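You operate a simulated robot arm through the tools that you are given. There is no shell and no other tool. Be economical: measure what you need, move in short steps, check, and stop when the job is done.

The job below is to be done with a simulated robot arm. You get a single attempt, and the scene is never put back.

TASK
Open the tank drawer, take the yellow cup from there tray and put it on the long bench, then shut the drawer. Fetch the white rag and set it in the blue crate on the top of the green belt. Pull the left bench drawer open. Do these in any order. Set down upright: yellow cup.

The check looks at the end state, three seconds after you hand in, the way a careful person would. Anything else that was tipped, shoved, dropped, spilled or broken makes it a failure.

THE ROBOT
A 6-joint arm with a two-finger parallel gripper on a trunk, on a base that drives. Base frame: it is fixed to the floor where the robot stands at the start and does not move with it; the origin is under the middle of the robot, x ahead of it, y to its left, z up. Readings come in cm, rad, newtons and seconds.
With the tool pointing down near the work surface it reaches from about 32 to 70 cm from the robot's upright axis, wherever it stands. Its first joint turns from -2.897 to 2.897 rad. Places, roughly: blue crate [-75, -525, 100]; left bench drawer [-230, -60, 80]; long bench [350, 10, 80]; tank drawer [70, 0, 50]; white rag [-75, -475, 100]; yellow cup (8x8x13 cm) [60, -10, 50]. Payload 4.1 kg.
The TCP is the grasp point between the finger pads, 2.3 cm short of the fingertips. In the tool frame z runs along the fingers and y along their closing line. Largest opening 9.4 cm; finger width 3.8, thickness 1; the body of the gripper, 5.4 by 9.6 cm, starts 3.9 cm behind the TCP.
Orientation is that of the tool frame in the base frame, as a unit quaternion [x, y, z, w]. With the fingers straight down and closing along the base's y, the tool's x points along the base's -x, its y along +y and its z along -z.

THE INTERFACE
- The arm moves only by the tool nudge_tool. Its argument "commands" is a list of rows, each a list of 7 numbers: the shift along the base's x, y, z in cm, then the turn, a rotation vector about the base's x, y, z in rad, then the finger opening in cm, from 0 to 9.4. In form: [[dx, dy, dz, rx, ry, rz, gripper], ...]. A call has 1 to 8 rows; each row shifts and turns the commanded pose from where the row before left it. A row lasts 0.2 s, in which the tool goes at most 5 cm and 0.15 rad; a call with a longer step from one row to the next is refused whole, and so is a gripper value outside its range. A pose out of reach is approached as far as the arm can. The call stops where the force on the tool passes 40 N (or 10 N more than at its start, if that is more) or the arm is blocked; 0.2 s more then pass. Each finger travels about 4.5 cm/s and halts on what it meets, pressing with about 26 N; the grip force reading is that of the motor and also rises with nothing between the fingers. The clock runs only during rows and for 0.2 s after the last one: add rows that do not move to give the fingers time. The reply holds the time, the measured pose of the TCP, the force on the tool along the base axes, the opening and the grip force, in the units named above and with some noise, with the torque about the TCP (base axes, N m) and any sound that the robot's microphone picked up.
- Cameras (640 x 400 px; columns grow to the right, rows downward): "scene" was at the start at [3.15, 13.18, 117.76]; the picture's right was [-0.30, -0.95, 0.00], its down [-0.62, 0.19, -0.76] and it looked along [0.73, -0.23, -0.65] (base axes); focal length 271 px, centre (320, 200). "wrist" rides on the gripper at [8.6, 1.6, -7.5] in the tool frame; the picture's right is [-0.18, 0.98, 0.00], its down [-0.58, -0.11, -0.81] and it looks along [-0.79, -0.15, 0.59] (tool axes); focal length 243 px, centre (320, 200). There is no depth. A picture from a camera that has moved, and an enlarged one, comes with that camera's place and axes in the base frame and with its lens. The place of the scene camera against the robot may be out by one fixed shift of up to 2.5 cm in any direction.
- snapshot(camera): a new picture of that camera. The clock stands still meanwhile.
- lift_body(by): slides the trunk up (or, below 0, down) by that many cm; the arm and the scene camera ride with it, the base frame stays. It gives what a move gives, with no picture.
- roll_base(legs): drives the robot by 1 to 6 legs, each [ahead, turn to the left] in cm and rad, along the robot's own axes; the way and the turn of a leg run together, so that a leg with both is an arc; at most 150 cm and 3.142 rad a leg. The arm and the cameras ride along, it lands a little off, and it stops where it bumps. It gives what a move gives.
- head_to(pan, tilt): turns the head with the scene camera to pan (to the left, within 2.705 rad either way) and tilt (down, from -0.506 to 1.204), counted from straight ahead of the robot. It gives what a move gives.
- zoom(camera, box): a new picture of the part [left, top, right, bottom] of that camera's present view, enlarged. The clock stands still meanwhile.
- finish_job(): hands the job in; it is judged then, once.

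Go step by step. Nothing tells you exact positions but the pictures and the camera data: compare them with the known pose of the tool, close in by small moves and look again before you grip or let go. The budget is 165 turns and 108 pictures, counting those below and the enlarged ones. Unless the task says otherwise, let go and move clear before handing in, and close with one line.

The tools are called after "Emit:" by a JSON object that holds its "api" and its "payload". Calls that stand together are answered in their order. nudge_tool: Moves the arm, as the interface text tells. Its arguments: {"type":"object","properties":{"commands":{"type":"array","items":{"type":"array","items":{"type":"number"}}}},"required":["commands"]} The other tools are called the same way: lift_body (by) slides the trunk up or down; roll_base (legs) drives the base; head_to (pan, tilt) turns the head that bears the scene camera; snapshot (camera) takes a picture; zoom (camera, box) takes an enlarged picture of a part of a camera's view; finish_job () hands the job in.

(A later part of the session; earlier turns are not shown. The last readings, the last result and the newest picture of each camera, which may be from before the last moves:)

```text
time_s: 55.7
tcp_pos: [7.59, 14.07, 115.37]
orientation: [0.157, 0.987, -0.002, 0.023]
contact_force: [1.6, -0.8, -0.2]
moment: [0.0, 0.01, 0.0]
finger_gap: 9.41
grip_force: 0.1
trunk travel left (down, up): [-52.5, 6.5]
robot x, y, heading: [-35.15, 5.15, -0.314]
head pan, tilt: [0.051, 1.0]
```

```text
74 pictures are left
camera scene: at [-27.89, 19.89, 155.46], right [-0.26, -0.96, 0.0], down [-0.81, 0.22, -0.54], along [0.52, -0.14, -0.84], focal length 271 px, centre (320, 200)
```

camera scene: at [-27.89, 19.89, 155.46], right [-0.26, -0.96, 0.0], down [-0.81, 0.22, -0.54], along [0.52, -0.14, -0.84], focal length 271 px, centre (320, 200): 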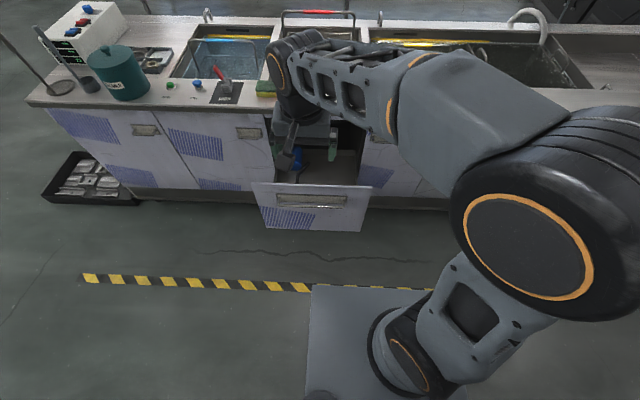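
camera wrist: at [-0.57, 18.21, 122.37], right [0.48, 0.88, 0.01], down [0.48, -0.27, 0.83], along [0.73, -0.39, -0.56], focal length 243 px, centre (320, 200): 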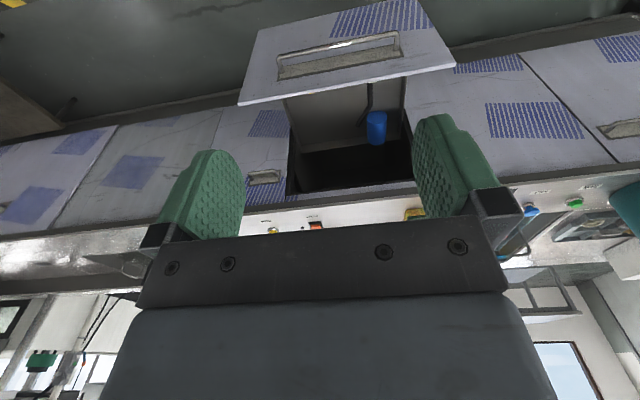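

I'll swing the arm to the right to clear the head camera's view.

Emit:
{"api": "nudge_tool", "payload": {"commands": [[-1.5, -4.7, 0, 0, 0, 0, 9.4], [-1.5, -4.7, 0, 0, 0, 0, 9.4], [-1.5, -4.7, 0, 0, 0, 0, 9.4], [-1.5, -4.7, 0, 0, 0, 0, 9.4], [-1.5, -4.7, 0, 0, 0, 0, 9.4], [-1.5, -4.7, 0, 0, 0, 0, 9.4], [0, 0, 0, 0, 0, 0, 9.4]]}}

Emit:
{"api": "head_to", "payload": {"pan": 0.0, "tilt": 0.8}}

Emit:
{"api": "zoom", "payload": {"camera": "scene", "box": [200, 130, 440, 280]}}

Emit:
{"api": "snapshot", "payload": {"camera": "wrist"}}

```text
time_s: 57.3
tcp_pos: [-1.32, -14.09, 115.42]
orientation: [0.156, 0.988, -0.002, 0.023]
contact_force: [0.1, -0.6, 0.1]
moment: [0.0, 0.0, -0.01]
finger_gap: 9.41
grip_force: 0.3
trunk travel left (down, up): [-52.5, 6.5]
robot x, y, heading: [-35.43, 4.91, -0.319]
head pan, tilt: [0.051, 1.0]
```

```text
time_s: 58.0
tcp_pos: [-1.2, -14.13, 115.35]
orientation: [0.156, 0.988, -0.002, 0.023]
contact_force: [0.5, -0.1, -0.4]
moment: [0.0, -0.02, 0.01]
finger_gap: 9.39
grip_force: 0.0
trunk travel left (down, up): [-52.5, 6.5]
robot x, y, heading: [-35.39, 4.86, -0.32]
head pan, tilt: [0.0, 0.799]
```

```text
2.67 times, centred on (320, 205) of scene
camera zoom: at [-26.95, 19.2, 156.97], right [-0.31, -0.95, 0.0], down [-0.68, 0.22, -0.7], along [0.66, -0.22, -0.72], focal length 723 px, centre (320, 187)
```

zoom: 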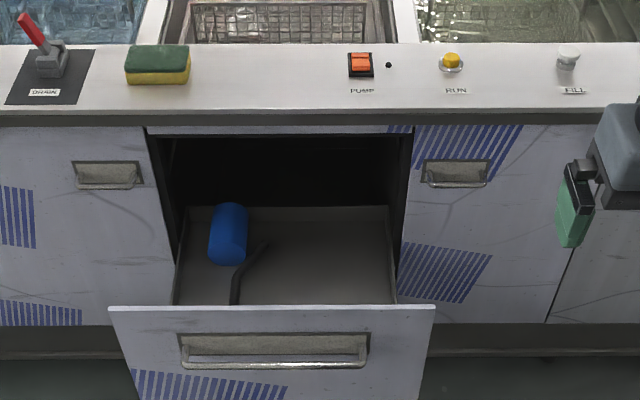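

```text
72 pictures are left
camera wrist: at [-9.34, -9.85, 122.45], right [0.48, 0.88, 0.01], down [0.48, -0.27, 0.83], along [0.73, -0.39, -0.56], focal length 243 px, centre (320, 200)
```

wrist: 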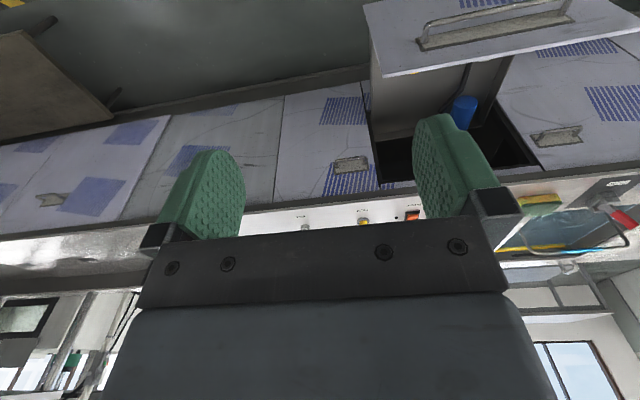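

Only a blue cylinder and a black hook are visible; the yellow cup must be right behind the drawer front. I'll bring the wrist camera above the drawer and tilt it down.

Emit:
{"api": "nudge_tool", "payload": {"commands": [[4.13, 2.56, 0, 0, 0, 0, 9.4], [4.13, 2.56, 0, 0, 0, 0, 9.4], [4.13, 2.56, 0, 0, 0, 0, 9.4], [4.13, 2.56, 0, 0, 0, 0, 9.4], [4.13, 2.56, 0, 0, 0, 0, 9.4], [4.13, 2.56, 0, 0, 0, 0, 9.4], [4.13, 2.56, 0, 0, 0, 0, 9.4]]}}

Emit:
{"api": "nudge_tool", "payload": {"commands": [[0, 0, 0, 0.046, 0.142, 0, 9.4], [0, 0, 0, 0.046, 0.142, 0, 9.4], [0, 0, 0, 0.046, 0.142, 0, 9.4], [0, 0, 0, 0.046, 0.142, 0, 9.4], [0, 0, 0, 0, 0, 0, 9.4]]}}

Emit:
{"api": "snapshot", "payload": {"camera": "wrist"}}

```text
time_s: 59.6
tcp_pos: [27.64, 3.87, 115.47]
orientation: [0.157, 0.987, -0.003, 0.022]
contact_force: [0.8, -1.2, 0.3]
moment: [0.02, 0.0, 0.04]
finger_gap: 9.4
grip_force: 0.1
trunk travel left (down, up): [-52.5, 6.5]
robot x, y, heading: [-35.25, 5.1, -0.319]
head pan, tilt: [0.0, 0.799]
```

```text
time_s: 60.8
tcp_pos: [22.01, 4.19, 112.12]
orientation: [0.151, 0.951, 0.044, -0.267]
contact_force: [0.4, 0.3, -0.6]
moment: [0.01, 0.02, 0.01]
finger_gap: 9.37
grip_force: 0.0
out of reach, approached as far as the arm can: row 3, 4
trunk travel left (down, up): [-52.5, 6.5]
robot x, y, heading: [-35.11, 4.71, -0.319]
head pan, tilt: [0.0, 0.799]
```

```text
71 pictures are left
camera wrist: at [19.18, 6.72, 122.99], right [0.46, 0.89, -0.09], down [0.84, -0.39, 0.38], along [0.3, -0.25, -0.92], focal length 243 px, centre (320, 200)
```

wrist: 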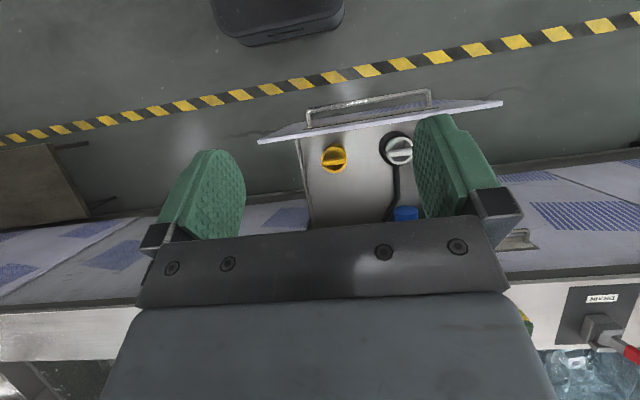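

The yellow cup is visible behind the drawer front, with a white one beside it. Zooming in.

Emit:
{"api": "zoom", "payload": {"camera": "wrist", "box": [256, 80, 448, 200]}}

```text
3.33 times, centred on (352, 140) of wrist
camera zoom: at [19.18, 6.72, 122.99], right [0.46, 0.89, -0.09], down [0.84, -0.39, 0.38], along [0.3, -0.25, -0.92], focal length 809 px, centre (213, 400)
```

zoom: 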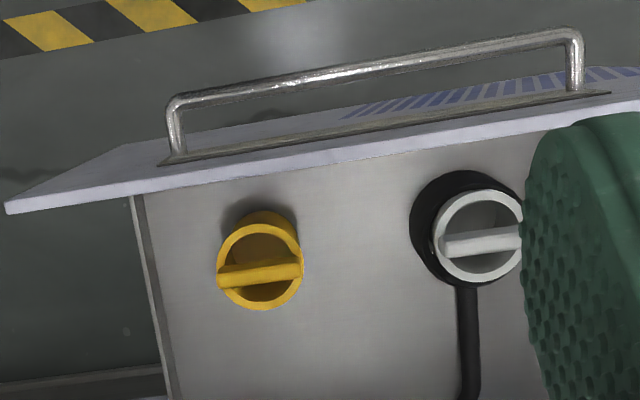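

The yellow cup is at about (31, -2), standing near the drawer front; the white one is ~16 cm to its left. I'll drive closer, straighten the tool and take a second viewpoint.

Emit:
{"api": "roll_base", "payload": {"legs": [[8, 0]]}}

Emit:
{"api": "nudge_tool", "payload": {"commands": [[0, 0, 0, -0.0417, -0.1284, 0, 9.4], [0, 0, 0, -0.0417, -0.1284, 0, 9.4], [0, 0, 0, -0.0417, -0.1284, 0, 9.4], [0, 0, 0, -0.0417, -0.1284, 0, 9.4], [-3, 0, -4, 0, 0, 0, 9.4], [-3, 0, -4, 0, 0, 0, 9.4], [-3, 0, -4, 0, 0, 0, 9.4], [0, 0, 0, 0, 0, 0, 9.4]]}}

Emit:
{"api": "snapshot", "payload": {"camera": "wrist"}}

Emit:
{"api": "snapshot", "payload": {"camera": "scene"}}

```text
time_s: 61.9
tcp_pos: [29.67, 1.56, 112.02]
orientation: [0.153, 0.95, 0.045, -0.267]
contact_force: [0.2, -0.5, -0.4]
moment: [0.03, 0.01, 0.02]
finger_gap: 9.41
grip_force: 0.0
trunk travel left (down, up): [-52.5, 6.5]
robot x, y, heading: [-27.55, 2.32, -0.317]
head pan, tilt: [0.0, 0.799]
```

```text
time_s: 63.7
tcp_pos: [20.52, 1.65, 100.18]
orientation: [0.158, 0.987, 0.004, -0.003]
contact_force: [0.3, 0.1, 0.5]
moment: [0.03, -0.03, -0.04]
finger_gap: 9.4
grip_force: 0.0
trunk travel left (down, up): [-52.5, 6.5]
robot x, y, heading: [-27.51, 2.37, -0.315]
head pan, tilt: [0.0, 0.799]
```

```text
69 pictures are left
camera wrist: at [12.82, 5.74, 107.64], right [0.48, 0.88, 0.0], down [0.52, -0.29, 0.8], along [0.7, -0.38, -0.6], focal length 243 px, centre (320, 200)
```

wrist: 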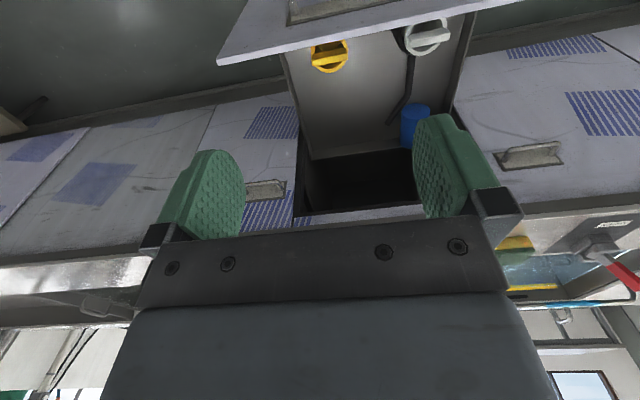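

```text
68 pictures are left
camera scene: at [-19.39, 16.71, 156.97], right [-0.31, -0.95, 0.0], down [-0.68, 0.22, -0.7], along [0.66, -0.22, -0.72], focal length 271 px, centre (320, 200)
```

scene: 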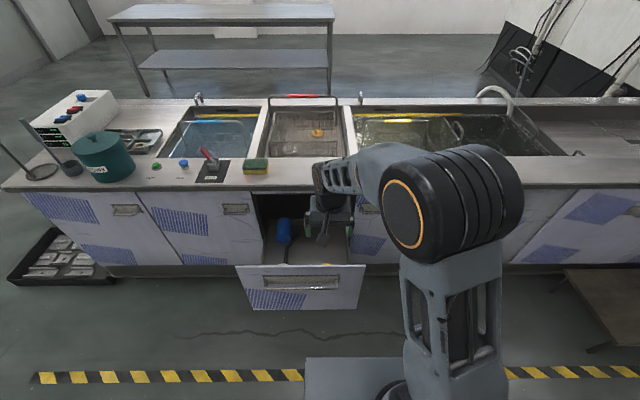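

Emit:
{"api": "zoom", "payload": {"camera": "wrist", "box": [256, 0, 448, 120]}}

```text
3.33 times, centred on (352, 60) of wrist
camera zoom: at [12.82, 5.74, 107.64], right [0.48, 0.88, 0.0], down [0.52, -0.29, 0.8], along [0.7, -0.38, -0.6], focal length 809 px, centre (213, 667)
```

zoom: 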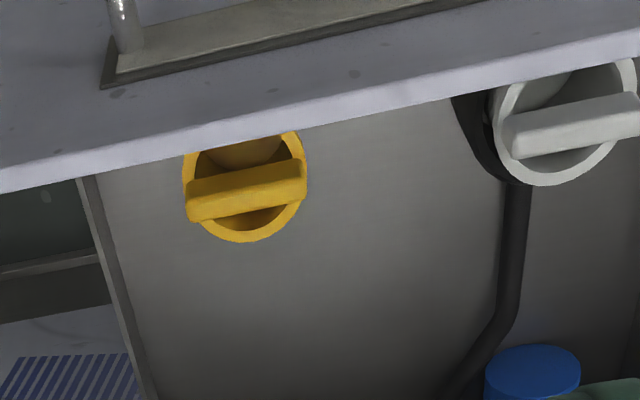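

The cup has a bar across its mouth running sideways; its top is near (32.5, -2.7, ~57-60). I'll move above it and lower the trunk partly.

Emit:
{"api": "nudge_tool", "payload": {"commands": [[3.97, -1.45, 0, 0, 0, 0, 9.4], [3.97, -1.45, 0, 0, 0, 0, 9.4], [3.96, -1.45, 0, 0, 0, 0, 9.4], [0, 0, 0, 0, 0, 0, 9.4]]}}

Emit:
{"api": "lift_body", "payload": {"by": -18}}

Emit:
{"api": "snapshot", "payload": {"camera": "scene"}}

Emit:
{"api": "snapshot", "payload": {"camera": "wrist"}}

```text
time_s: 64.7
tcp_pos: [32.5, -2.86, 100.18]
orientation: [0.157, 0.988, 0.003, -0.004]
contact_force: [-0.8, 0.1, 0.5]
moment: [-0.04, 0.03, -0.02]
finger_gap: 9.39
grip_force: 0.1
trunk travel left (down, up): [-52.5, 6.5]
robot x, y, heading: [-27.74, 2.8, -0.319]
head pan, tilt: [0.0, 0.799]
```

```text
time_s: 66.7
tcp_pos: [32.54, -2.81, 82.2]
orientation: [0.157, 0.988, 0.003, -0.003]
contact_force: [-0.8, 0.5, -0.5]
moment: [-0.01, 0.0, -0.04]
finger_gap: 9.4
grip_force: 0.0
trunk travel left (down, up): [-34.5, 24.5]
robot x, y, heading: [-27.45, 3.0, -0.32]
head pan, tilt: [0.0, 0.799]
```

```text
66 pictures are left
camera scene: at [-19.39, 16.71, 138.98], right [-0.31, -0.95, 0.0], down [-0.68, 0.22, -0.7], along [0.66, -0.22, -0.72], focal length 271 px, centre (320, 200)
```

scene: 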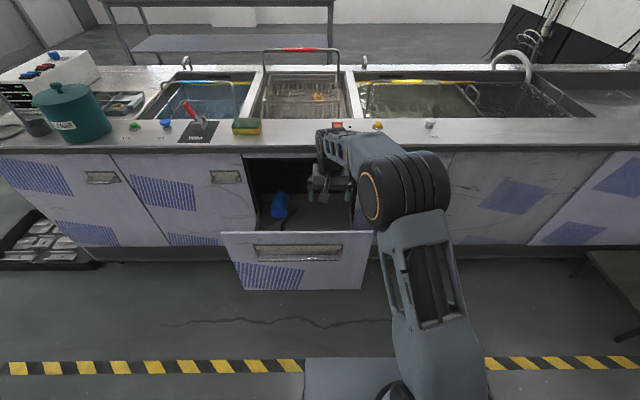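

```text
65 pictures are left
camera wrist: at [24.75, 1.34, 89.72], right [0.48, 0.88, 0.0], down [0.52, -0.29, 0.8], along [0.7, -0.38, -0.6], focal length 243 px, centre (320, 200)
```

wrist: 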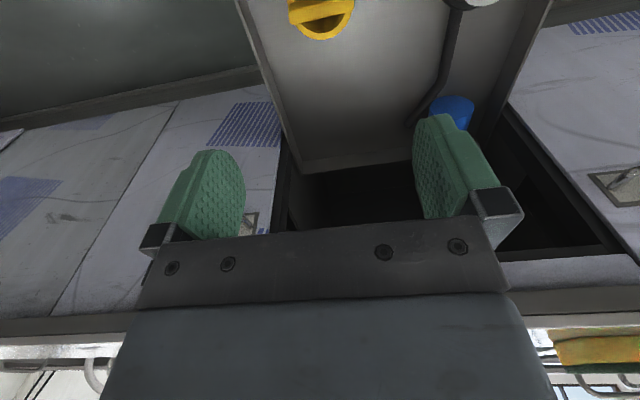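

Projection of my cup estimate matches the wrist picture. Descending to just above the cup.

Emit:
{"api": "nudge_tool", "payload": {"commands": [[0, 0, -4.5, 0, 0, 0, 9.4], [0, 0, -4.5, 0, 0, 0, 9.4], [0, 0, -4.5, 0, 0, 0, 9.4], [0, 0, -4, 0, 0, 0, 9.4], [0, 0, 0, 0, 0, 0, 9.4]]}}

Emit:
{"api": "snapshot", "payload": {"camera": "wrist"}}

Emit:
{"api": "zoom", "payload": {"camera": "scene", "box": [200, 100, 440, 250]}}

```text
time_s: 67.5
tcp_pos: [33.17, -2.67, 70.5]
orientation: [0.159, 0.987, 0.006, 0.003]
contact_force: [1.5, -0.4, 0.2]
moment: [0.02, 0.05, -0.01]
finger_gap: 9.41
grip_force: 0.1
trunk travel left (down, up): [-34.5, 24.5]
robot x, y, heading: [-27.59, 2.52, -0.318]
head pan, tilt: [0.0, 0.799]
stopped in row 4: the force on the tool passed its limit (the readings are from after the stop); the commanded pose is now the measured one
```

```text
64 pictures are left
camera wrist: at [25.31, 1.44, 77.86], right [0.48, 0.88, 0.01], down [0.51, -0.29, 0.81], along [0.71, -0.38, -0.59], focal length 243 px, centre (320, 200)
```

wrist: 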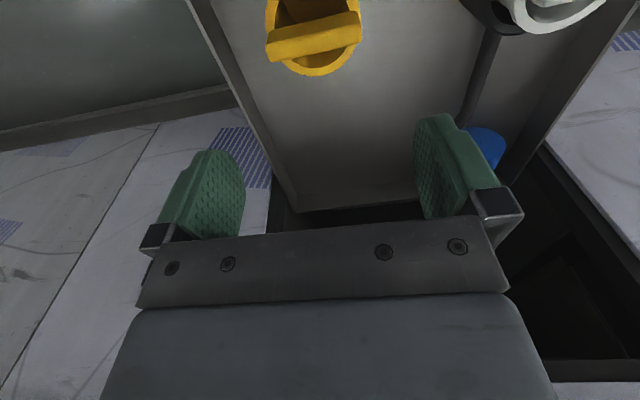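

```text
2.67 times, centred on (320, 175) of scene
camera zoom: at [-19.28, 16.71, 138.95], right [-0.31, -0.95, 0.0], down [-0.68, 0.23, -0.7], along [0.66, -0.22, -0.72], focal length 723 px, centre (320, 267)
```

zoom: 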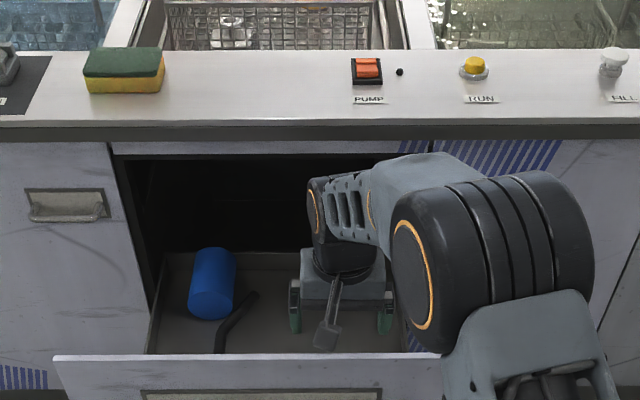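

The wrist camera, which sits behind the tool, touched the drawer front. I'll rise and turn the tool about the vertical so the camera sits to the left and the fingers close front-to-back.

Emit:
{"api": "nudge_tool", "payload": {"commands": [[0, 0, 4.5, 0, 0, 0, 9.4], [0, 0, 4.5, 0, 0, 0, 9.4], [0, 0, 4.5, 0, 0, 0, 9.4], [0, 0, 4.5, 0, 0, 0, 9.4], [0, 0, 0, 0, 0, 0, 9.4]]}}

Emit:
{"api": "nudge_tool", "payload": {"commands": [[0, 0, 0, 0, 0, -0.1428, 9.4], [0, 0, 0, 0, 0, -0.1428, 9.4], [0, 0, 0, 0, 0, -0.1428, 9.4], [0, 0, 0, 0, 0, -0.1428, 9.4], [0, 0, 0, 0, 0, -0.1428, 9.4], [0, 0, 0, 0, 0, -0.1428, 9.4]]}}

Emit:
{"api": "nudge_tool", "payload": {"commands": [[0, 0, 0, 0, 0, -0.1428, 9.4], [0, 0, 0, 0, 0, -0.1428, 9.4], [0, 0, 0, 0, 0, -0.1428, 9.4], [0, 0, 0, 0, 0, -0.1428, 9.4], [0, 0, 0, 0, 0, -0.1428, 9.4], [0, 0, 0, 0, 0, 0, 9.4]]}}

Emit:
{"api": "snapshot", "payload": {"camera": "wrist"}}

Emit:
{"api": "snapshot", "payload": {"camera": "scene"}}

```text
time_s: 68.7
tcp_pos: [33.08, -2.41, 88.44]
orientation: [0.158, 0.987, 0.004, 0.002]
contact_force: [-0.1, -0.3, 0.1]
moment: [0.03, 0.01, 0.01]
finger_gap: 9.38
grip_force: 0.0
trunk travel left (down, up): [-34.5, 24.5]
robot x, y, heading: [-27.61, 2.66, -0.321]
head pan, tilt: [0.0, 0.799]
```

```text
time_s: 70.1
tcp_pos: [33.01, -2.68, 88.5]
orientation: [0.555, 0.832, 0.004, 0.004]
contact_force: [0.0, -1.0, -0.6]
moment: [-0.01, 0.03, -0.03]
finger_gap: 9.42
grip_force: 0.1
trunk travel left (down, up): [-34.5, 24.5]
robot x, y, heading: [-27.32, 2.19, -0.322]
head pan, tilt: [0.0, 0.799]
```

```text
time_s: 71.5
tcp_pos: [33.12, -2.78, 88.37]
orientation: [0.811, 0.586, 0.002, 0.006]
contact_force: [0.2, 0.1, 0.2]
moment: [0.0, 0.01, 0.0]
finger_gap: 9.41
grip_force: 0.1
trunk travel left (down, up): [-34.5, 24.5]
robot x, y, heading: [-27.76, 2.75, -0.32]
head pan, tilt: [0.0, 0.799]
```

```text
62 pictures are left
camera wrist: at [37.22, 5.01, 95.83], right [0.88, -0.48, 0.01], down [-0.29, -0.51, 0.81], along [-0.38, -0.71, -0.59], focal length 243 px, centre (320, 200)
```

wrist: 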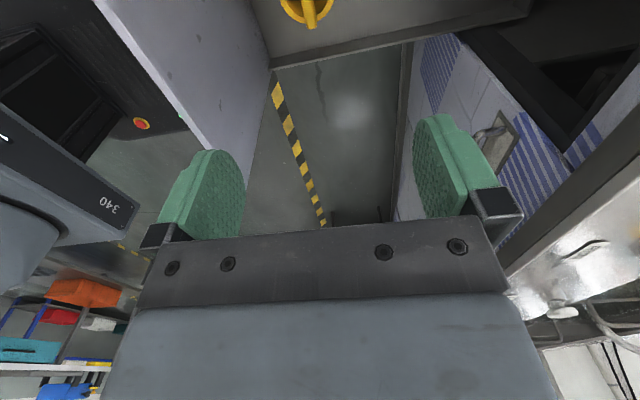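

```text
61 pictures are left
camera scene: at [-19.36, 16.7, 138.97], right [-0.31, -0.95, 0.0], down [-0.68, 0.23, -0.7], along [0.66, -0.22, -0.72], focal length 271 px, centre (320, 200)
```

scene: 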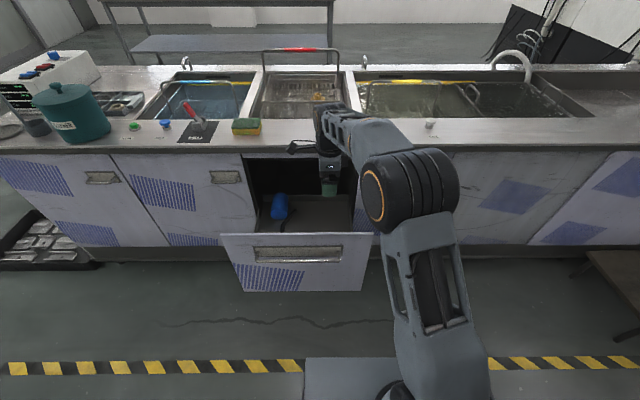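

The turned tool is clear. Lowering again toward the cup with a small correction.

Emit:
{"api": "nudge_tool", "payload": {"commands": [[-0.5, 0.15, -4.5, 0, 0, 0, 9.4], [-0.4, 0.15, -4.5, 0, 0, 0, 9.4], [0, 0, -4.5, 0, 0, 0, 9.4], [0, 0, -4.5, 0, 0, 0, 9.4], [0, 0, -3, 0, 0, 0, 9.4], [0, 0, 0, 0, 0, 0, 9.4]]}}

Emit:
{"api": "snapshot", "payload": {"camera": "wrist"}}

Emit:
{"api": "zoom", "payload": {"camera": "scene", "box": [200, 100, 440, 250]}}

```text
time_s: 72.9
tcp_pos: [32.27, -2.5, 67.23]
orientation: [0.81, 0.586, 0.002, 0.006]
contact_force: [0.3, 0.6, 0.6]
moment: [0.02, 0.0, 0.01]
finger_gap: 9.4
grip_force: 0.1
trunk travel left (down, up): [-34.5, 24.5]
robot x, y, heading: [-27.61, 2.77, -0.32]
head pan, tilt: [0.0, 0.799]
```

```text
60 pictures are left
camera wrist: at [36.36, 5.18, 74.77], right [0.88, -0.48, 0.01], down [-0.29, -0.51, 0.81], along [-0.38, -0.71, -0.59], focal length 243 px, centre (320, 200)
```

wrist: 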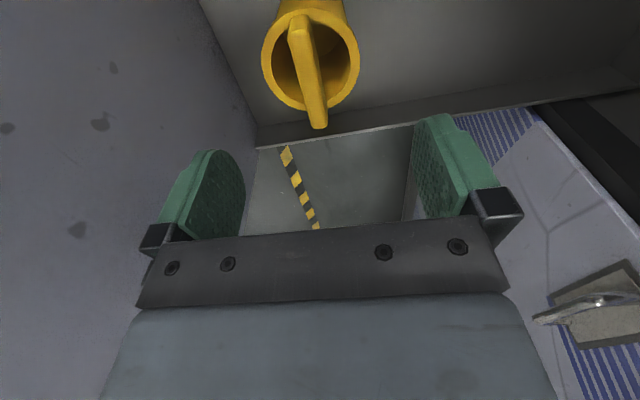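

```text
2.67 times, centred on (320, 175) of scene
camera zoom: at [-19.34, 16.7, 138.97], right [-0.31, -0.95, 0.0], down [-0.68, 0.23, -0.7], along [0.66, -0.22, -0.72], focal length 723 px, centre (320, 267)
```

zoom: 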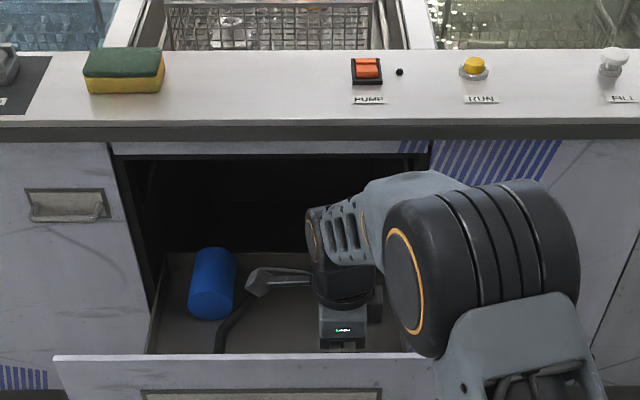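

The cup's bar is centred at about (31.5, -2.7), top z ≈ 57.5. Correcting by under 1 cm and descending in steps.

Emit:
{"api": "nudge_tool", "payload": {"commands": [[-0.79, -0.16, -2, 0, 0, 0, 9.4], [0, 0, -2.5, 0, 0, 0, 9.4], [0, 0, -2, 0, 0, 0, 9.4], [0, 0, 0, 0, 0, 0, 9.4]]}}

Emit:
{"api": "snapshot", "payload": {"camera": "wrist"}}

```text
time_s: 73.9
tcp_pos: [31.36, -2.59, 60.68]
orientation: [0.81, 0.587, 0.002, 0.005]
contact_force: [-0.8, -0.6, -0.1]
moment: [0.0, -0.02, -0.01]
finger_gap: 9.4
grip_force: 0.1
trunk travel left (down, up): [-34.5, 24.5]
robot x, y, heading: [-27.65, 2.93, -0.317]
head pan, tilt: [0.0, 0.799]
```

```text
58 pictures are left
camera wrist: at [35.45, 5.17, 68.18], right [0.88, -0.48, 0.01], down [-0.29, -0.51, 0.81], along [-0.38, -0.71, -0.59], focal length 243 px, centre (320, 200)
```

wrist: 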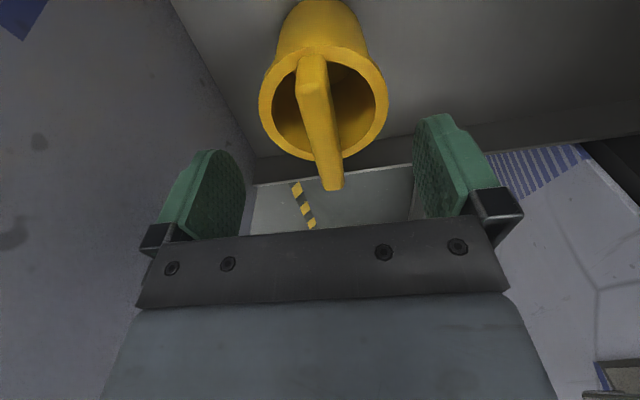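

Well aligned. Descending to grasp height.

Emit:
{"api": "nudge_tool", "payload": {"commands": [[0, 0, -2, 0, 0, 0, 9.4], [0, 0, -2, 0, 0, 0, 9.4], [0, 0, -1.4, 0, 0, 0, 9.4], [0, 0, 0, 0, 0, 0, 9.4]]}}

Emit:
{"api": "snapshot", "payload": {"camera": "wrist"}}

```text
time_s: 74.9
tcp_pos: [31.39, -2.59, 55.42]
orientation: [0.81, 0.586, 0.002, 0.005]
contact_force: [-0.5, -0.4, -0.4]
moment: [0.0, 0.0, 0.02]
finger_gap: 9.38
grip_force: 0.0
trunk travel left (down, up): [-34.5, 24.5]
robot x, y, heading: [-27.73, 2.65, -0.323]
head pan, tilt: [0.0, 0.799]
```

```text
57 pictures are left
camera wrist: at [35.46, 5.12, 62.89], right [0.88, -0.48, 0.01], down [-0.29, -0.51, 0.81], along [-0.38, -0.71, -0.59], focal length 243 px, centre (320, 200)
```

wrist: 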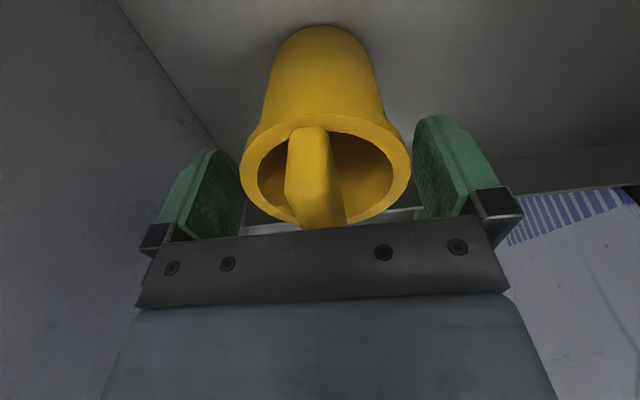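

Emit:
{"api": "nudge_tool", "payload": {"commands": [[0, 0, -0.7, 0, 0, 0, 9.4], [0, 0, 0, 0, 0, 0, 6], [0, 0, 0, 0, 0, 0, 5], [0, 0, 0, 0, 0, 0, 5], [0, 0, 0, 0, 0, 0, 5], [0, 0, 0, 0, 0, 0, 5]]}}

Emit:
{"api": "snapshot", "payload": {"camera": "wrist"}}

```text
time_s: 76.3
tcp_pos: [31.46, -2.49, 55.07]
orientation: [0.81, 0.586, 0.005, 0.007]
contact_force: [8.0, -3.2, 29.5]
moment: [0.12, -0.42, -0.08]
finger_gap: 7.34
grip_force: 26.0
trunk travel left (down, up): [-34.5, 24.5]
robot x, y, heading: [-27.55, 2.51, -0.316]
head pan, tilt: [0.0, 0.799]
```

```text
56 pictures are left
camera wrist: at [35.54, 5.15, 62.5], right [0.88, -0.48, 0.02], down [-0.3, -0.51, 0.81], along [-0.38, -0.71, -0.59], focal length 243 px, centre (320, 200)
```

wrist: 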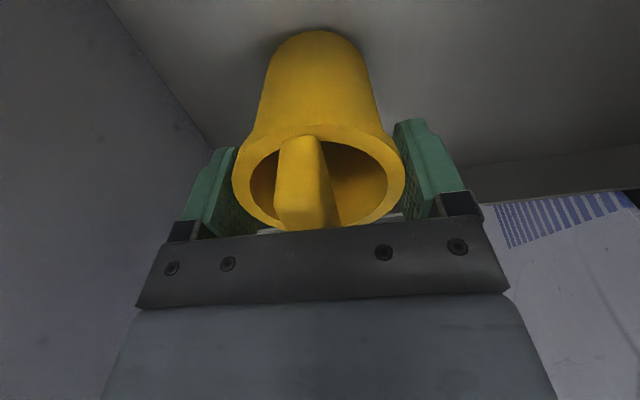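

The cup is gripped (7.34 cm). The palm presses the bar slightly; lifting gently.

Emit:
{"api": "nudge_tool", "payload": {"commands": [[0, 0, 0.5, 0, 0, 0, 5], [0, 0, 1.5, 0, 0, 0, 5], [0, 0, 2, 0, 0, 0, 5], [0, 0, 0, 0, 0, 0, 5]]}}

Emit:
{"api": "snapshot", "payload": {"camera": "wrist"}}

```text
time_s: 77.3
tcp_pos: [31.27, -2.61, 58.81]
orientation: [0.81, 0.586, 0.001, 0.004]
contact_force: [0.0, 0.4, -0.7]
moment: [0.03, 0.01, -0.01]
finger_gap: 7.38
grip_force: 26.2
trunk travel left (down, up): [-34.5, 24.5]
robot x, y, heading: [-27.68, 2.53, -0.322]
head pan, tilt: [0.0, 0.799]
```

```text
55 pictures are left
camera wrist: at [35.31, 5.13, 66.28], right [0.88, -0.48, 0.01], down [-0.29, -0.51, 0.81], along [-0.38, -0.71, -0.59], focal length 243 px, centre (320, 200)
```

wrist: 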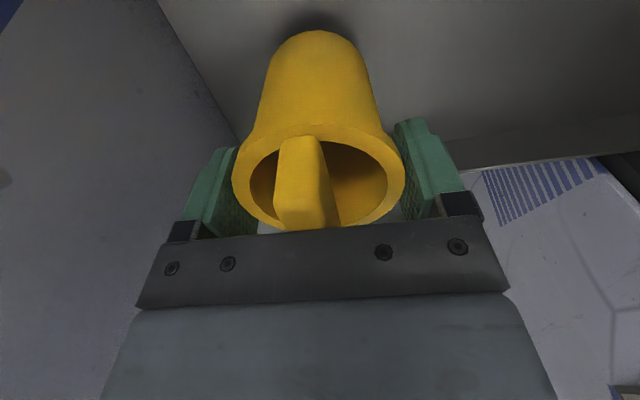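

The cup is held. Raising it out of the drawer.

Emit:
{"api": "lift_body", "payload": {"by": 22}}

Emit:
{"api": "nudge_tool", "payload": {"commands": [[0, 0, 4.5, 0, 0, 0, 5], [0, 0, 4.5, 0, 0, 0, 5], [0, 0, 4.5, 0, 0, 0, 5], [0, 0, 4.5, 0, 0, 0, 5], [0, 0, 4.5, 0, 0, 0, 5], [0, 0, 0, 0, 0, 0, 5]]}}

Emit:
{"api": "snapshot", "payload": {"camera": "scene"}}

```text
time_s: 79.6
tcp_pos: [31.34, -2.49, 80.85]
orientation: [0.81, 0.587, 0.002, 0.004]
contact_force: [-0.2, 1.0, -1.1]
moment: [0.03, 0.0, 0.01]
finger_gap: 7.32
grip_force: 26.1
trunk travel left (down, up): [-56.5, 2.5]
robot x, y, heading: [-27.44, 2.54, -0.315]
head pan, tilt: [0.0, 0.799]
```

```text
time_s: 81.0
tcp_pos: [31.33, -2.62, 103.8]
orientation: [0.81, 0.587, 0.001, 0.005]
contact_force: [-0.6, -0.5, -1.3]
moment: [-0.02, 0.0, 0.03]
finger_gap: 7.32
grip_force: 26.3
trunk travel left (down, up): [-56.5, 2.5]
robot x, y, heading: [-27.63, 2.67, -0.314]
head pan, tilt: [0.0, 0.799]
```

```text
54 pictures are left
camera scene: at [-19.35, 16.7, 160.97], right [-0.31, -0.95, 0.0], down [-0.68, 0.23, -0.7], along [0.66, -0.22, -0.72], focal length 271 px, centre (320, 200)
```

scene: 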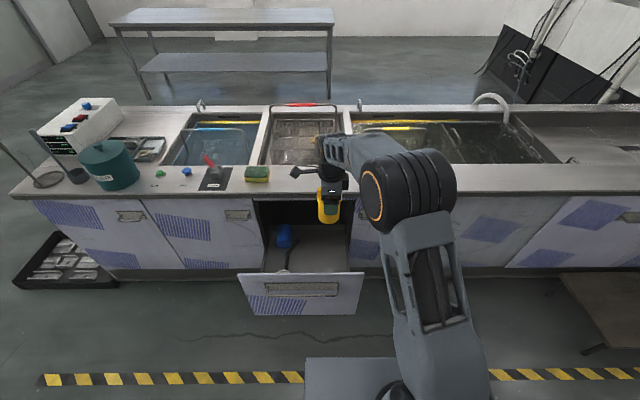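

The cup is out, hanging upright. I'll drive around the left end of the counter (avoiding the floor tray) to the long bench; first back off, turn left and go along the counter.

Emit:
{"api": "roll_base", "payload": {"legs": [[-40, 0], [0, 1.571], [150, 0], [136, 0], [0, -1.571]]}}

Emit:
{"api": "head_to", "payload": {"pan": 0.0, "tilt": 0.45}}

Emit:
{"api": "snapshot", "payload": {"camera": "scene"}}

```text
time_s: 104.5
tcp_pos: [83.7, 280.2, 103.7]
orientation: [0.805, 0.593, 0.002, 0.006]
contact_force: [-0.1, 0.3, -0.8]
moment: [0.0, -0.01, -0.02]
finger_gap: 7.34
grip_force: 25.7
trunk travel left (down, up): [-56.5, 2.5]
robot x, y, heading: [24.51, 284.35, -0.301]
head pan, tilt: [0.0, 0.799]
```

```text
time_s: 105.3
tcp_pos: [83.74, 280.19, 103.75]
orientation: [0.805, 0.594, 0.002, 0.006]
contact_force: [0.3, 0.1, -1.9]
moment: [-0.01, 0.0, 0.01]
finger_gap: 7.33
grip_force: 27.1
trunk travel left (down, up): [-56.5, 2.5]
robot x, y, heading: [24.54, 284.24, -0.302]
head pan, tilt: [0.0, 0.45]
```

```text
53 pictures are left
camera scene: at [33.8, 298.33, 164.01], right [-0.3, -0.96, 0.0], down [-0.42, 0.13, -0.9], along [0.86, -0.27, -0.44], focal length 271 px, centre (320, 200)
```

scene: 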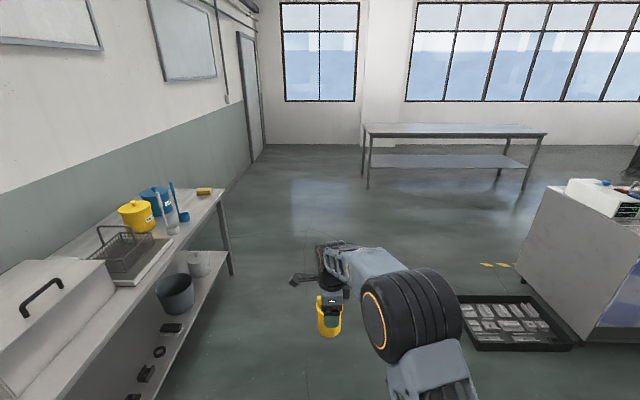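

The way to the bench is clear. Driving up to it near its left end.

Emit:
{"api": "roll_base", "payload": {"legs": [[150, 0], [100, 0], [0, -1.571], [90, 0], [0, 1.56]]}}

Emit:
{"api": "head_to", "payload": {"pan": 0.0, "tilt": 0.6}}

Emit:
{"api": "snapshot", "payload": {"camera": "scene"}}

```text
time_s: 129.4
tcp_pos: [293.02, 120.27, 103.74]
orientation: [0.813, 0.582, 0.002, 0.005]
contact_force: [0.6, 0.0, -0.3]
moment: [-0.02, -0.01, 0.0]
finger_gap: 7.34
grip_force: 25.9
trunk travel left (down, up): [-56.5, 2.5]
robot x, y, heading: [234.42, 125.84, -0.332]
head pan, tilt: [0.0, 0.45]
```

```text
time_s: 130.2
tcp_pos: [293.04, 120.29, 103.64]
orientation: [0.813, 0.582, 0.001, 0.006]
contact_force: [0.0, -0.2, -0.6]
moment: [-0.03, -0.01, 0.0]
finger_gap: 7.37
grip_force: 25.9
trunk travel left (down, up): [-56.5, 2.5]
robot x, y, heading: [234.18, 126.35, -0.332]
head pan, tilt: [0.0, 0.6]
```

```text
52 pictures are left
camera scene: at [243.34, 139.84, 162.66], right [-0.32, -0.95, 0.0], down [-0.53, 0.18, -0.83], along [0.78, -0.27, -0.56], focal length 271 px, centre (320, 200)
```

scene: 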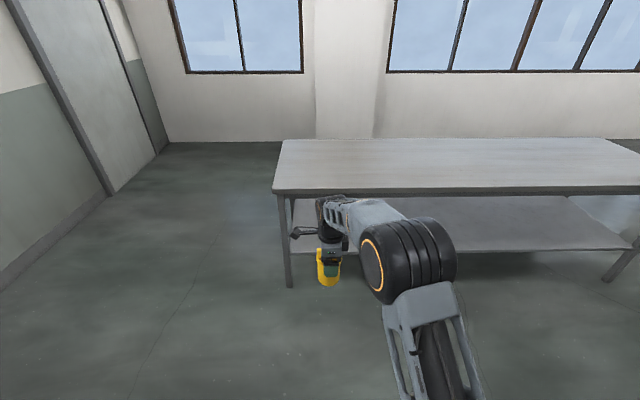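

The bench is bare and clear ahead. Driving up so the cup is over its edge.

Emit:
{"api": "roll_base", "payload": {"legs": [[86, 0.015]]}}

Emit:
{"api": "head_to", "payload": {"pan": 0.0, "tilt": 0.8}}

Emit:
{"api": "snapshot", "payload": {"camera": "scene"}}

Emit:
{"api": "snapshot", "payload": {"camera": "wrist"}}

```text
time_s: 134.7
tcp_pos: [375.06, 93.85, 103.78]
orientation: [0.808, 0.589, 0.001, 0.005]
contact_force: [-0.2, -0.3, -0.9]
moment: [0.0, 0.0, 0.04]
finger_gap: 7.33
grip_force: 26.1
trunk travel left (down, up): [-56.5, 2.5]
robot x, y, heading: [316.09, 98.59, -0.314]
head pan, tilt: [0.0, 0.6]
```

```text
time_s: 135.4
tcp_pos: [375.07, 93.92, 103.69]
orientation: [0.808, 0.589, 0.002, 0.005]
contact_force: [0.0, -0.4, -0.7]
moment: [0.0, -0.03, 0.01]
finger_gap: 7.35
grip_force: 26.2
trunk travel left (down, up): [-56.5, 2.5]
robot x, y, heading: [316.44, 99.02, -0.313]
head pan, tilt: [0.0, 0.799]
```

```text
51 pictures are left
camera scene: at [324.34, 112.88, 160.98], right [-0.31, -0.95, 0.0], down [-0.68, 0.22, -0.7], along [0.66, -0.22, -0.72], focal length 271 px, centre (320, 200)
```

scene: 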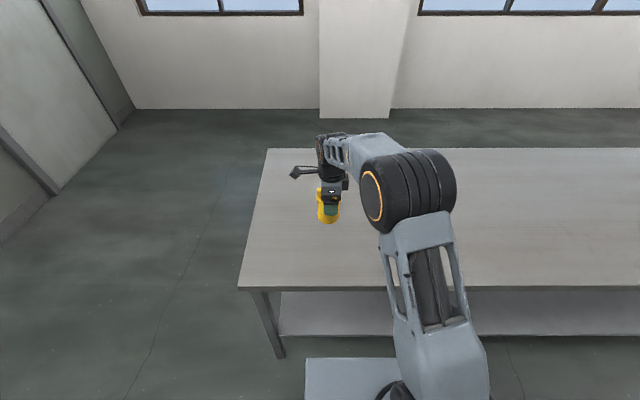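

```text
50 pictures are left
camera wrist: at [379.14, 101.57, 111.1], right [0.88, -0.48, 0.01], down [-0.29, -0.51, 0.81], along [-0.38, -0.71, -0.59], focal length 243 px, centre (320, 200)
```

wrist: 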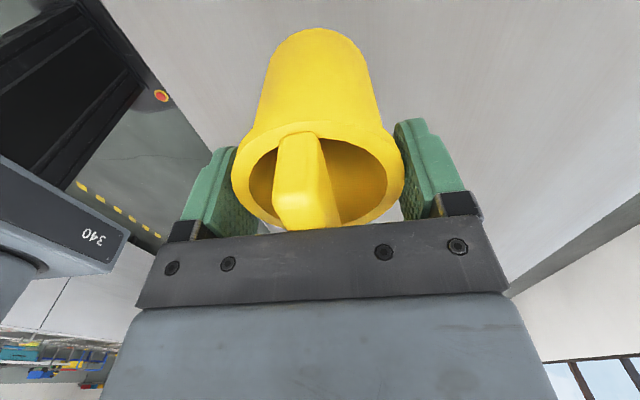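

The cup is over the bench ~14 cm in from the edge. Extending slightly and lowering in stages.

Emit:
{"api": "nudge_tool", "payload": {"commands": [[4.2, -1.4, 0, 0, 0, 0, 5], [0, 0, -4, 0, 0, 0, 5], [0, 0, -4, 0, 0, 0, 5], [0, 0, -2.5, 0, 0, 0, 5], [0, 0, 0, 0, 0, 0, 5]]}}

Emit:
{"api": "snapshot", "payload": {"camera": "wrist"}}

Emit:
{"api": "zoom", "payload": {"camera": "scene", "box": [240, 120, 400, 220]}}

```text
time_s: 136.7
tcp_pos: [379.33, 92.56, 93.3]
orientation: [0.808, 0.589, 0.004, 0.006]
contact_force: [-0.5, 0.7, 7.7]
moment: [0.18, 0.12, 0.0]
finger_gap: 7.35
grip_force: 26.1
trunk travel left (down, up): [-56.5, 2.5]
robot x, y, heading: [315.87, 98.49, -0.315]
head pan, tilt: [0.0, 0.799]
```

```text
49 pictures are left
camera wrist: at [383.3, 100.26, 100.73], right [0.88, -0.48, 0.01], down [-0.29, -0.51, 0.81], along [-0.38, -0.71, -0.59], focal length 243 px, centre (320, 200)
```

wrist: 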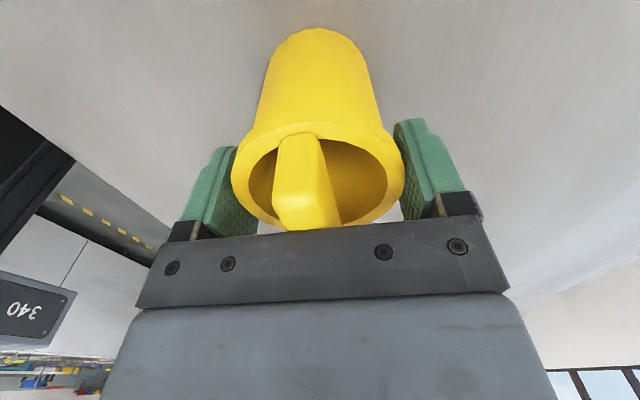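

```text
4.00 times, centred on (320, 170) of scene
camera zoom: at [324.24, 112.88, 160.99], right [-0.31, -0.95, 0.0], down [-0.68, 0.22, -0.7], along [0.66, -0.22, -0.72], focal length 1084 px, centre (320, 320)
```

zoom: 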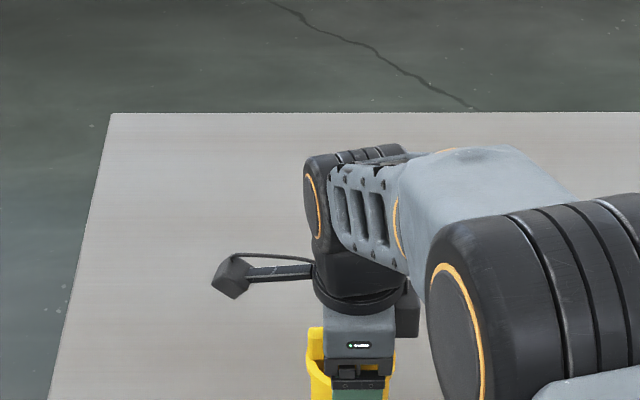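

The cup has touched the bench (7.7 N). Settling slightly and opening.

Emit:
{"api": "nudge_tool", "payload": {"commands": [[0, 0, -0.2, 0, 0, 0, 5], [0, 0, 0, 0, 0, 0, 5], [0, 0, 0, 0, 0, 0, 9.4], [0, 0, 0, 0, 0, 0, 9.4], [0, 0, 0, 0, 0, 0, 9.4], [0, 0, 0, 0, 0, 0, 9.4]]}}

Emit:
{"api": "snapshot", "payload": {"camera": "wrist"}}

```text
time_s: 138.1
tcp_pos: [379.18, 92.52, 93.32]
orientation: [0.809, 0.588, 0.004, 0.007]
contact_force: [4.1, -0.1, 28.2]
moment: [0.2, 0.17, -0.01]
finger_gap: 9.41
grip_force: 0.0
trunk travel left (down, up): [-56.5, 2.5]
robot x, y, heading: [316.44, 98.35, -0.317]
head pan, tilt: [0.0, 0.799]
```

```text
47 pictures are left
camera wrist: at [383.2, 100.24, 100.68], right [0.88, -0.48, 0.02], down [-0.29, -0.51, 0.81], along [-0.38, -0.71, -0.59], focal length 243 px, centre (320, 200)
```

wrist: 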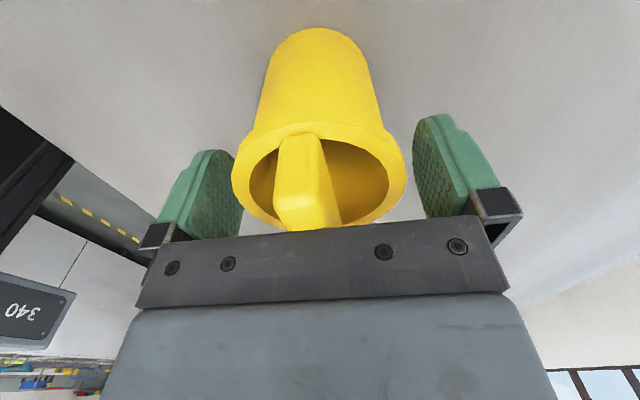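

Released; lifting straight up.

Emit:
{"api": "nudge_tool", "payload": {"commands": [[0, 0, 0.5, 0, 0, 0, 9.4], [0, 0, 1, 0, 0, 0, 9.4], [0, 0, 3, 0, 0, 0, 9.4], [0, 0, 4, 0, 0, 0, 9.4], [0, 0, 4, 0, 0, 0, 9.4], [0, 0, 4, 0, 0, 0, 9.4], [0, 0, 0, 0, 0, 0, 9.4]]}}

Emit:
{"api": "snapshot", "payload": {"camera": "wrist"}}

```text
time_s: 139.7
tcp_pos: [379.16, 92.32, 109.5]
orientation: [0.808, 0.589, 0.001, 0.005]
contact_force: [1.0, 0.8, -0.1]
moment: [0.02, 0.01, -0.01]
finger_gap: 9.41
grip_force: 0.0
trunk travel left (down, up): [-56.5, 2.5]
robot x, y, heading: [316.28, 98.57, -0.314]
head pan, tilt: [0.0, 0.799]
```

```text
46 pictures are left
camera wrist: at [383.19, 100.04, 116.98], right [0.88, -0.48, 0.01], down [-0.29, -0.51, 0.81], along [-0.38, -0.71, -0.59], focal length 243 px, centre (320, 200)
```

wrist: 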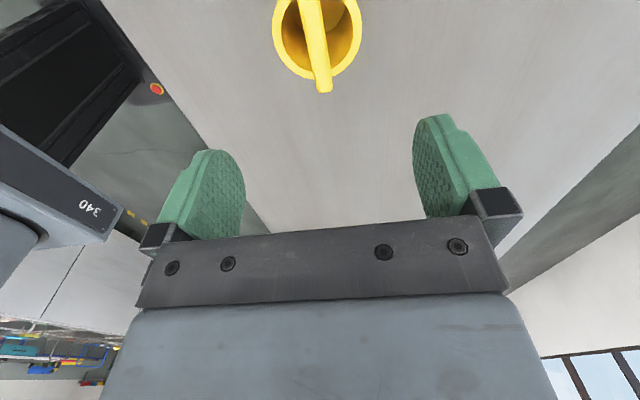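

The yellow cup stands upright on the bench. Now backing off and returning around the counter to shut the drawer.

Emit:
{"api": "roll_base", "payload": {"legs": [[-85, 0], [0, 1.571], [88, 0], [0, 1.571], [150, 0], [102, 0]]}}

Emit:
{"api": "snapshot", "payload": {"camera": "scene"}}

```text
time_s: 167.8
tcp_pos: [-39.68, 290.21, 109.5]
orientation: [-0.592, 0.806, 0.006, -0.002]
contact_force: [-0.3, 0.5, 0.8]
moment: [-0.03, -0.01, -0.05]
finger_gap: 9.37
grip_force: 0.1
trunk travel left (down, up): [-56.5, 2.5]
robot x, y, heading: [23.77, 284.62, 2.839]
head pan, tilt: [0.0, 0.799]
```

```text
45 pictures are left
camera scene: at [17.48, 268.24, 160.97], right [0.3, 0.95, 0.0], down [0.68, -0.21, -0.7], along [-0.67, 0.21, -0.72], focal length 271 px, centre (320, 200)
```

scene: 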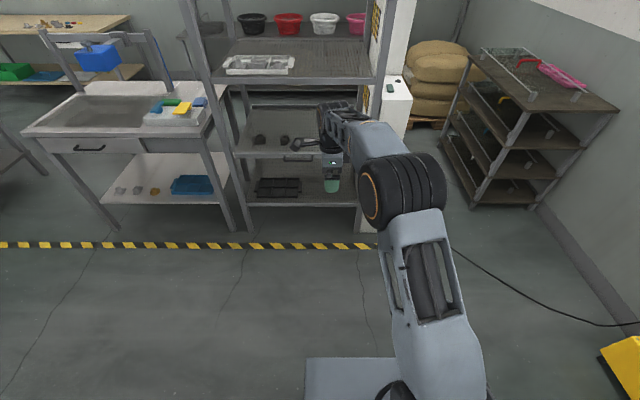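

Emit:
{"api": "roll_base", "payload": {"legs": [[0, 1.56], [150, 0], [132, 0], [0, 1.571]]}}

Emit:
{"api": "nudge_tool", "payload": {"commands": [[0, 0, 0, 0, 0, 0.1428, 0], [0, 0, 0, 0, 0, 0.1428, 0], [0, 0, 0, 0, 0, 0.1428, 0], [0, 0, 0, 0, 0, 0.1428, 0], [0, 0, 0, 0, 0, 0.1428, 0], [0, 0, 0, 0, 0, 0.1428, 0]]}}

Emit:
{"api": "nudge_tool", "payload": {"commands": [[0, 0, 0, 0, 0, 0.1428, 0], [0, 0, 0, 0, 0, 0.1428, 0], [0, 0, 0, 0, 0, 0.1428, 0], [0, 0, 0, 0, 0, 0.1428, 0], [0, 0, 0, 0, 0, 0.1428, 0], [0, 0, 0, 0, 0, 0, 0]]}}

Emit:
{"api": "snapshot", "payload": {"camera": "scene"}}

```text
time_s: 189.2
tcp_pos: [5.52, 11.0, 109.55]
orientation: [0.793, 0.61, 0.001, 0.005]
contact_force: [-0.2, -0.1, 0.3]
moment: [0.03, 0.03, 0.01]
finger_gap: 9.39
grip_force: 0.0
trunk travel left (down, up): [-56.5, 2.5]
robot x, y, heading: [-57.77, 14.0, -0.265]
head pan, tilt: [0.0, 0.799]
```

```text
time_s: 190.6
tcp_pos: [5.51, 10.84, 109.59]
orientation: [0.466, 0.885, 0.004, 0.004]
contact_force: [-0.6, 0.7, 0.6]
moment: [0.0, -0.01, -0.01]
finger_gap: 0.01
grip_force: 25.9
trunk travel left (down, up): [-56.5, 2.5]
robot x, y, heading: [-57.71, 13.66, -0.259]
head pan, tilt: [0.0, 0.799]
```

```text
time_s: 192.0
tcp_pos: [5.66, 11.04, 109.51]
orientation: [0.128, 0.992, 0.005, 0.003]
contact_force: [0.4, -0.5, -0.5]
moment: [-0.02, -0.01, -0.01]
finger_gap: 0.0
grip_force: 25.9
trunk travel left (down, up): [-56.5, 2.5]
robot x, y, heading: [-57.66, 13.82, -0.264]
head pan, tilt: [0.0, 0.799]
```

```text
44 pictures are left
camera scene: at [-50.28, 28.52, 160.97], right [-0.26, -0.97, 0.0], down [-0.69, 0.18, -0.7], along [0.67, -0.18, -0.72], focal length 271 px, centre (320, 200)
```

scene: 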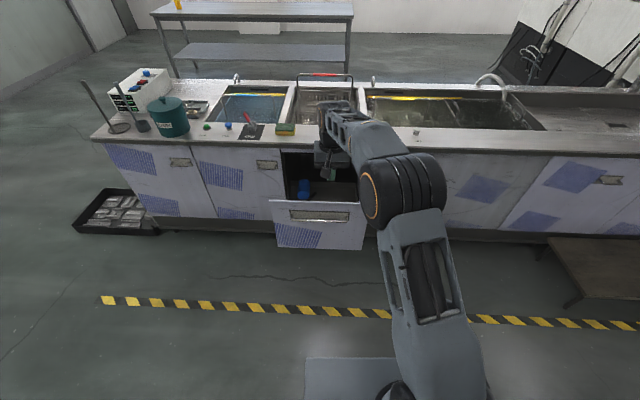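

Straightening the heading and turning the closed gripper horizontal to push the drawer.

Emit:
{"api": "roll_base", "payload": {"legs": [[0, -0.049]]}}

Emit:
{"api": "nudge_tool", "payload": {"commands": [[0, 0, 0, -0.0441, -0.1358, 0, 0], [0, 0, 0, -0.0441, -0.1358, 0, 0], [0, 0, 0, -0.0441, -0.1358, 0, 0], [0, 0, 0, -0.0441, -0.1358, 0, 0], [0, 0, 0, -0.0441, -0.1358, 0, 0], [0, 0, 0, -0.0441, -0.1358, 0, 0]]}}

Emit:
{"api": "nudge_tool", "payload": {"commands": [[0, 0, 0, -0.0441, -0.1358, 0, 0], [0, 0, 0, -0.0441, -0.1358, 0, 0], [0, 0, 0, -0.0441, -0.1358, 0, 0], [0, 0, 0, -0.0441, -0.1358, 0, 0], [0, 0, 0, -0.0441, -0.1358, 0, 0], [-4, 1.3, 0, 0, 0, 0, 0], [-4, 1.3, 0, 0, 0, 0, 0], [0, 0, 0, 0, 0, 0, 0]]}}

Emit:
{"api": "lift_body", "payload": {"by": -45}}

Emit:
{"api": "snapshot", "payload": {"camera": "wrist"}}

Emit:
{"api": "snapshot", "payload": {"camera": "scene"}}

```text
time_s: 192.8
tcp_pos: [5.48, 7.85, 109.52]
orientation: [0.153, 0.988, 0.005, 0.003]
contact_force: [-0.8, -0.2, -0.5]
moment: [0.01, 0.0, -0.01]
finger_gap: 0.02
grip_force: 25.7
trunk travel left (down, up): [-56.5, 2.5]
robot x, y, heading: [-57.9, 14.04, -0.307]
head pan, tilt: [0.0, 0.799]
```

```text
time_s: 194.2
tcp_pos: [5.46, 7.92, 109.56]
orientation: [0.138, 0.899, -0.06, 0.411]
contact_force: [0.0, 0.2, 0.7]
moment: [0.0, -0.02, -0.02]
finger_gap: 0.0
grip_force: 25.6
trunk travel left (down, up): [-56.5, 2.5]
robot x, y, heading: [-58.06, 13.63, -0.306]
head pan, tilt: [0.0, 0.799]
```

```text
time_s: 196.0
tcp_pos: [-2.55, 10.61, 109.54]
orientation: [0.105, 0.698, -0.11, 0.7]
contact_force: [0.5, 0.3, 0.0]
moment: [0.0, -0.02, 0.0]
finger_gap: 0.01
grip_force: 26.2
trunk travel left (down, up): [-56.5, 2.5]
robot x, y, heading: [-57.48, 13.68, -0.307]
head pan, tilt: [0.0, 0.799]
```

```text
refused: -45 is not a number from -40 to 40
```

```text
43 pictures are left
camera wrist: at [-9.31, 14.13, 100.78], right [0.29, 0.94, 0.18], down [-0.8, 0.14, 0.58], along [0.52, -0.31, 0.8], focal length 243 px, centre (320, 200)
```

wrist: 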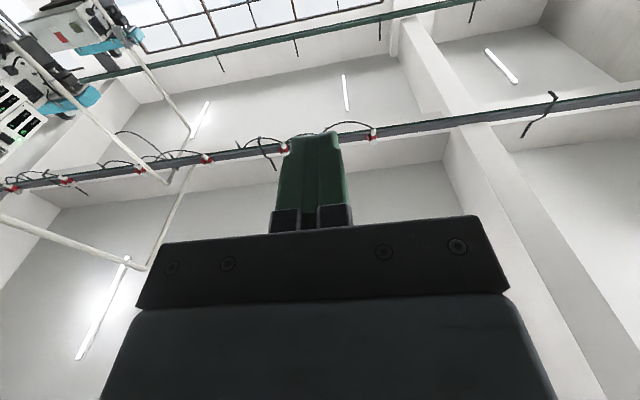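

```text
42 pictures are left
camera scene: at [-49.52, 28.2, 160.97], right [-0.3, -0.95, 0.0], down [-0.68, 0.22, -0.7], along [0.66, -0.21, -0.72], focal length 271 px, centre (320, 200)
```

scene: 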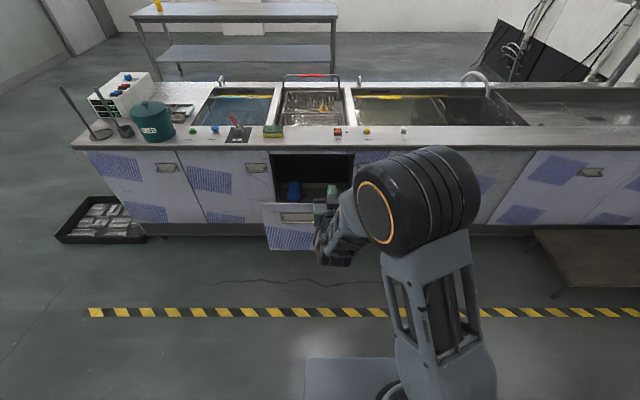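

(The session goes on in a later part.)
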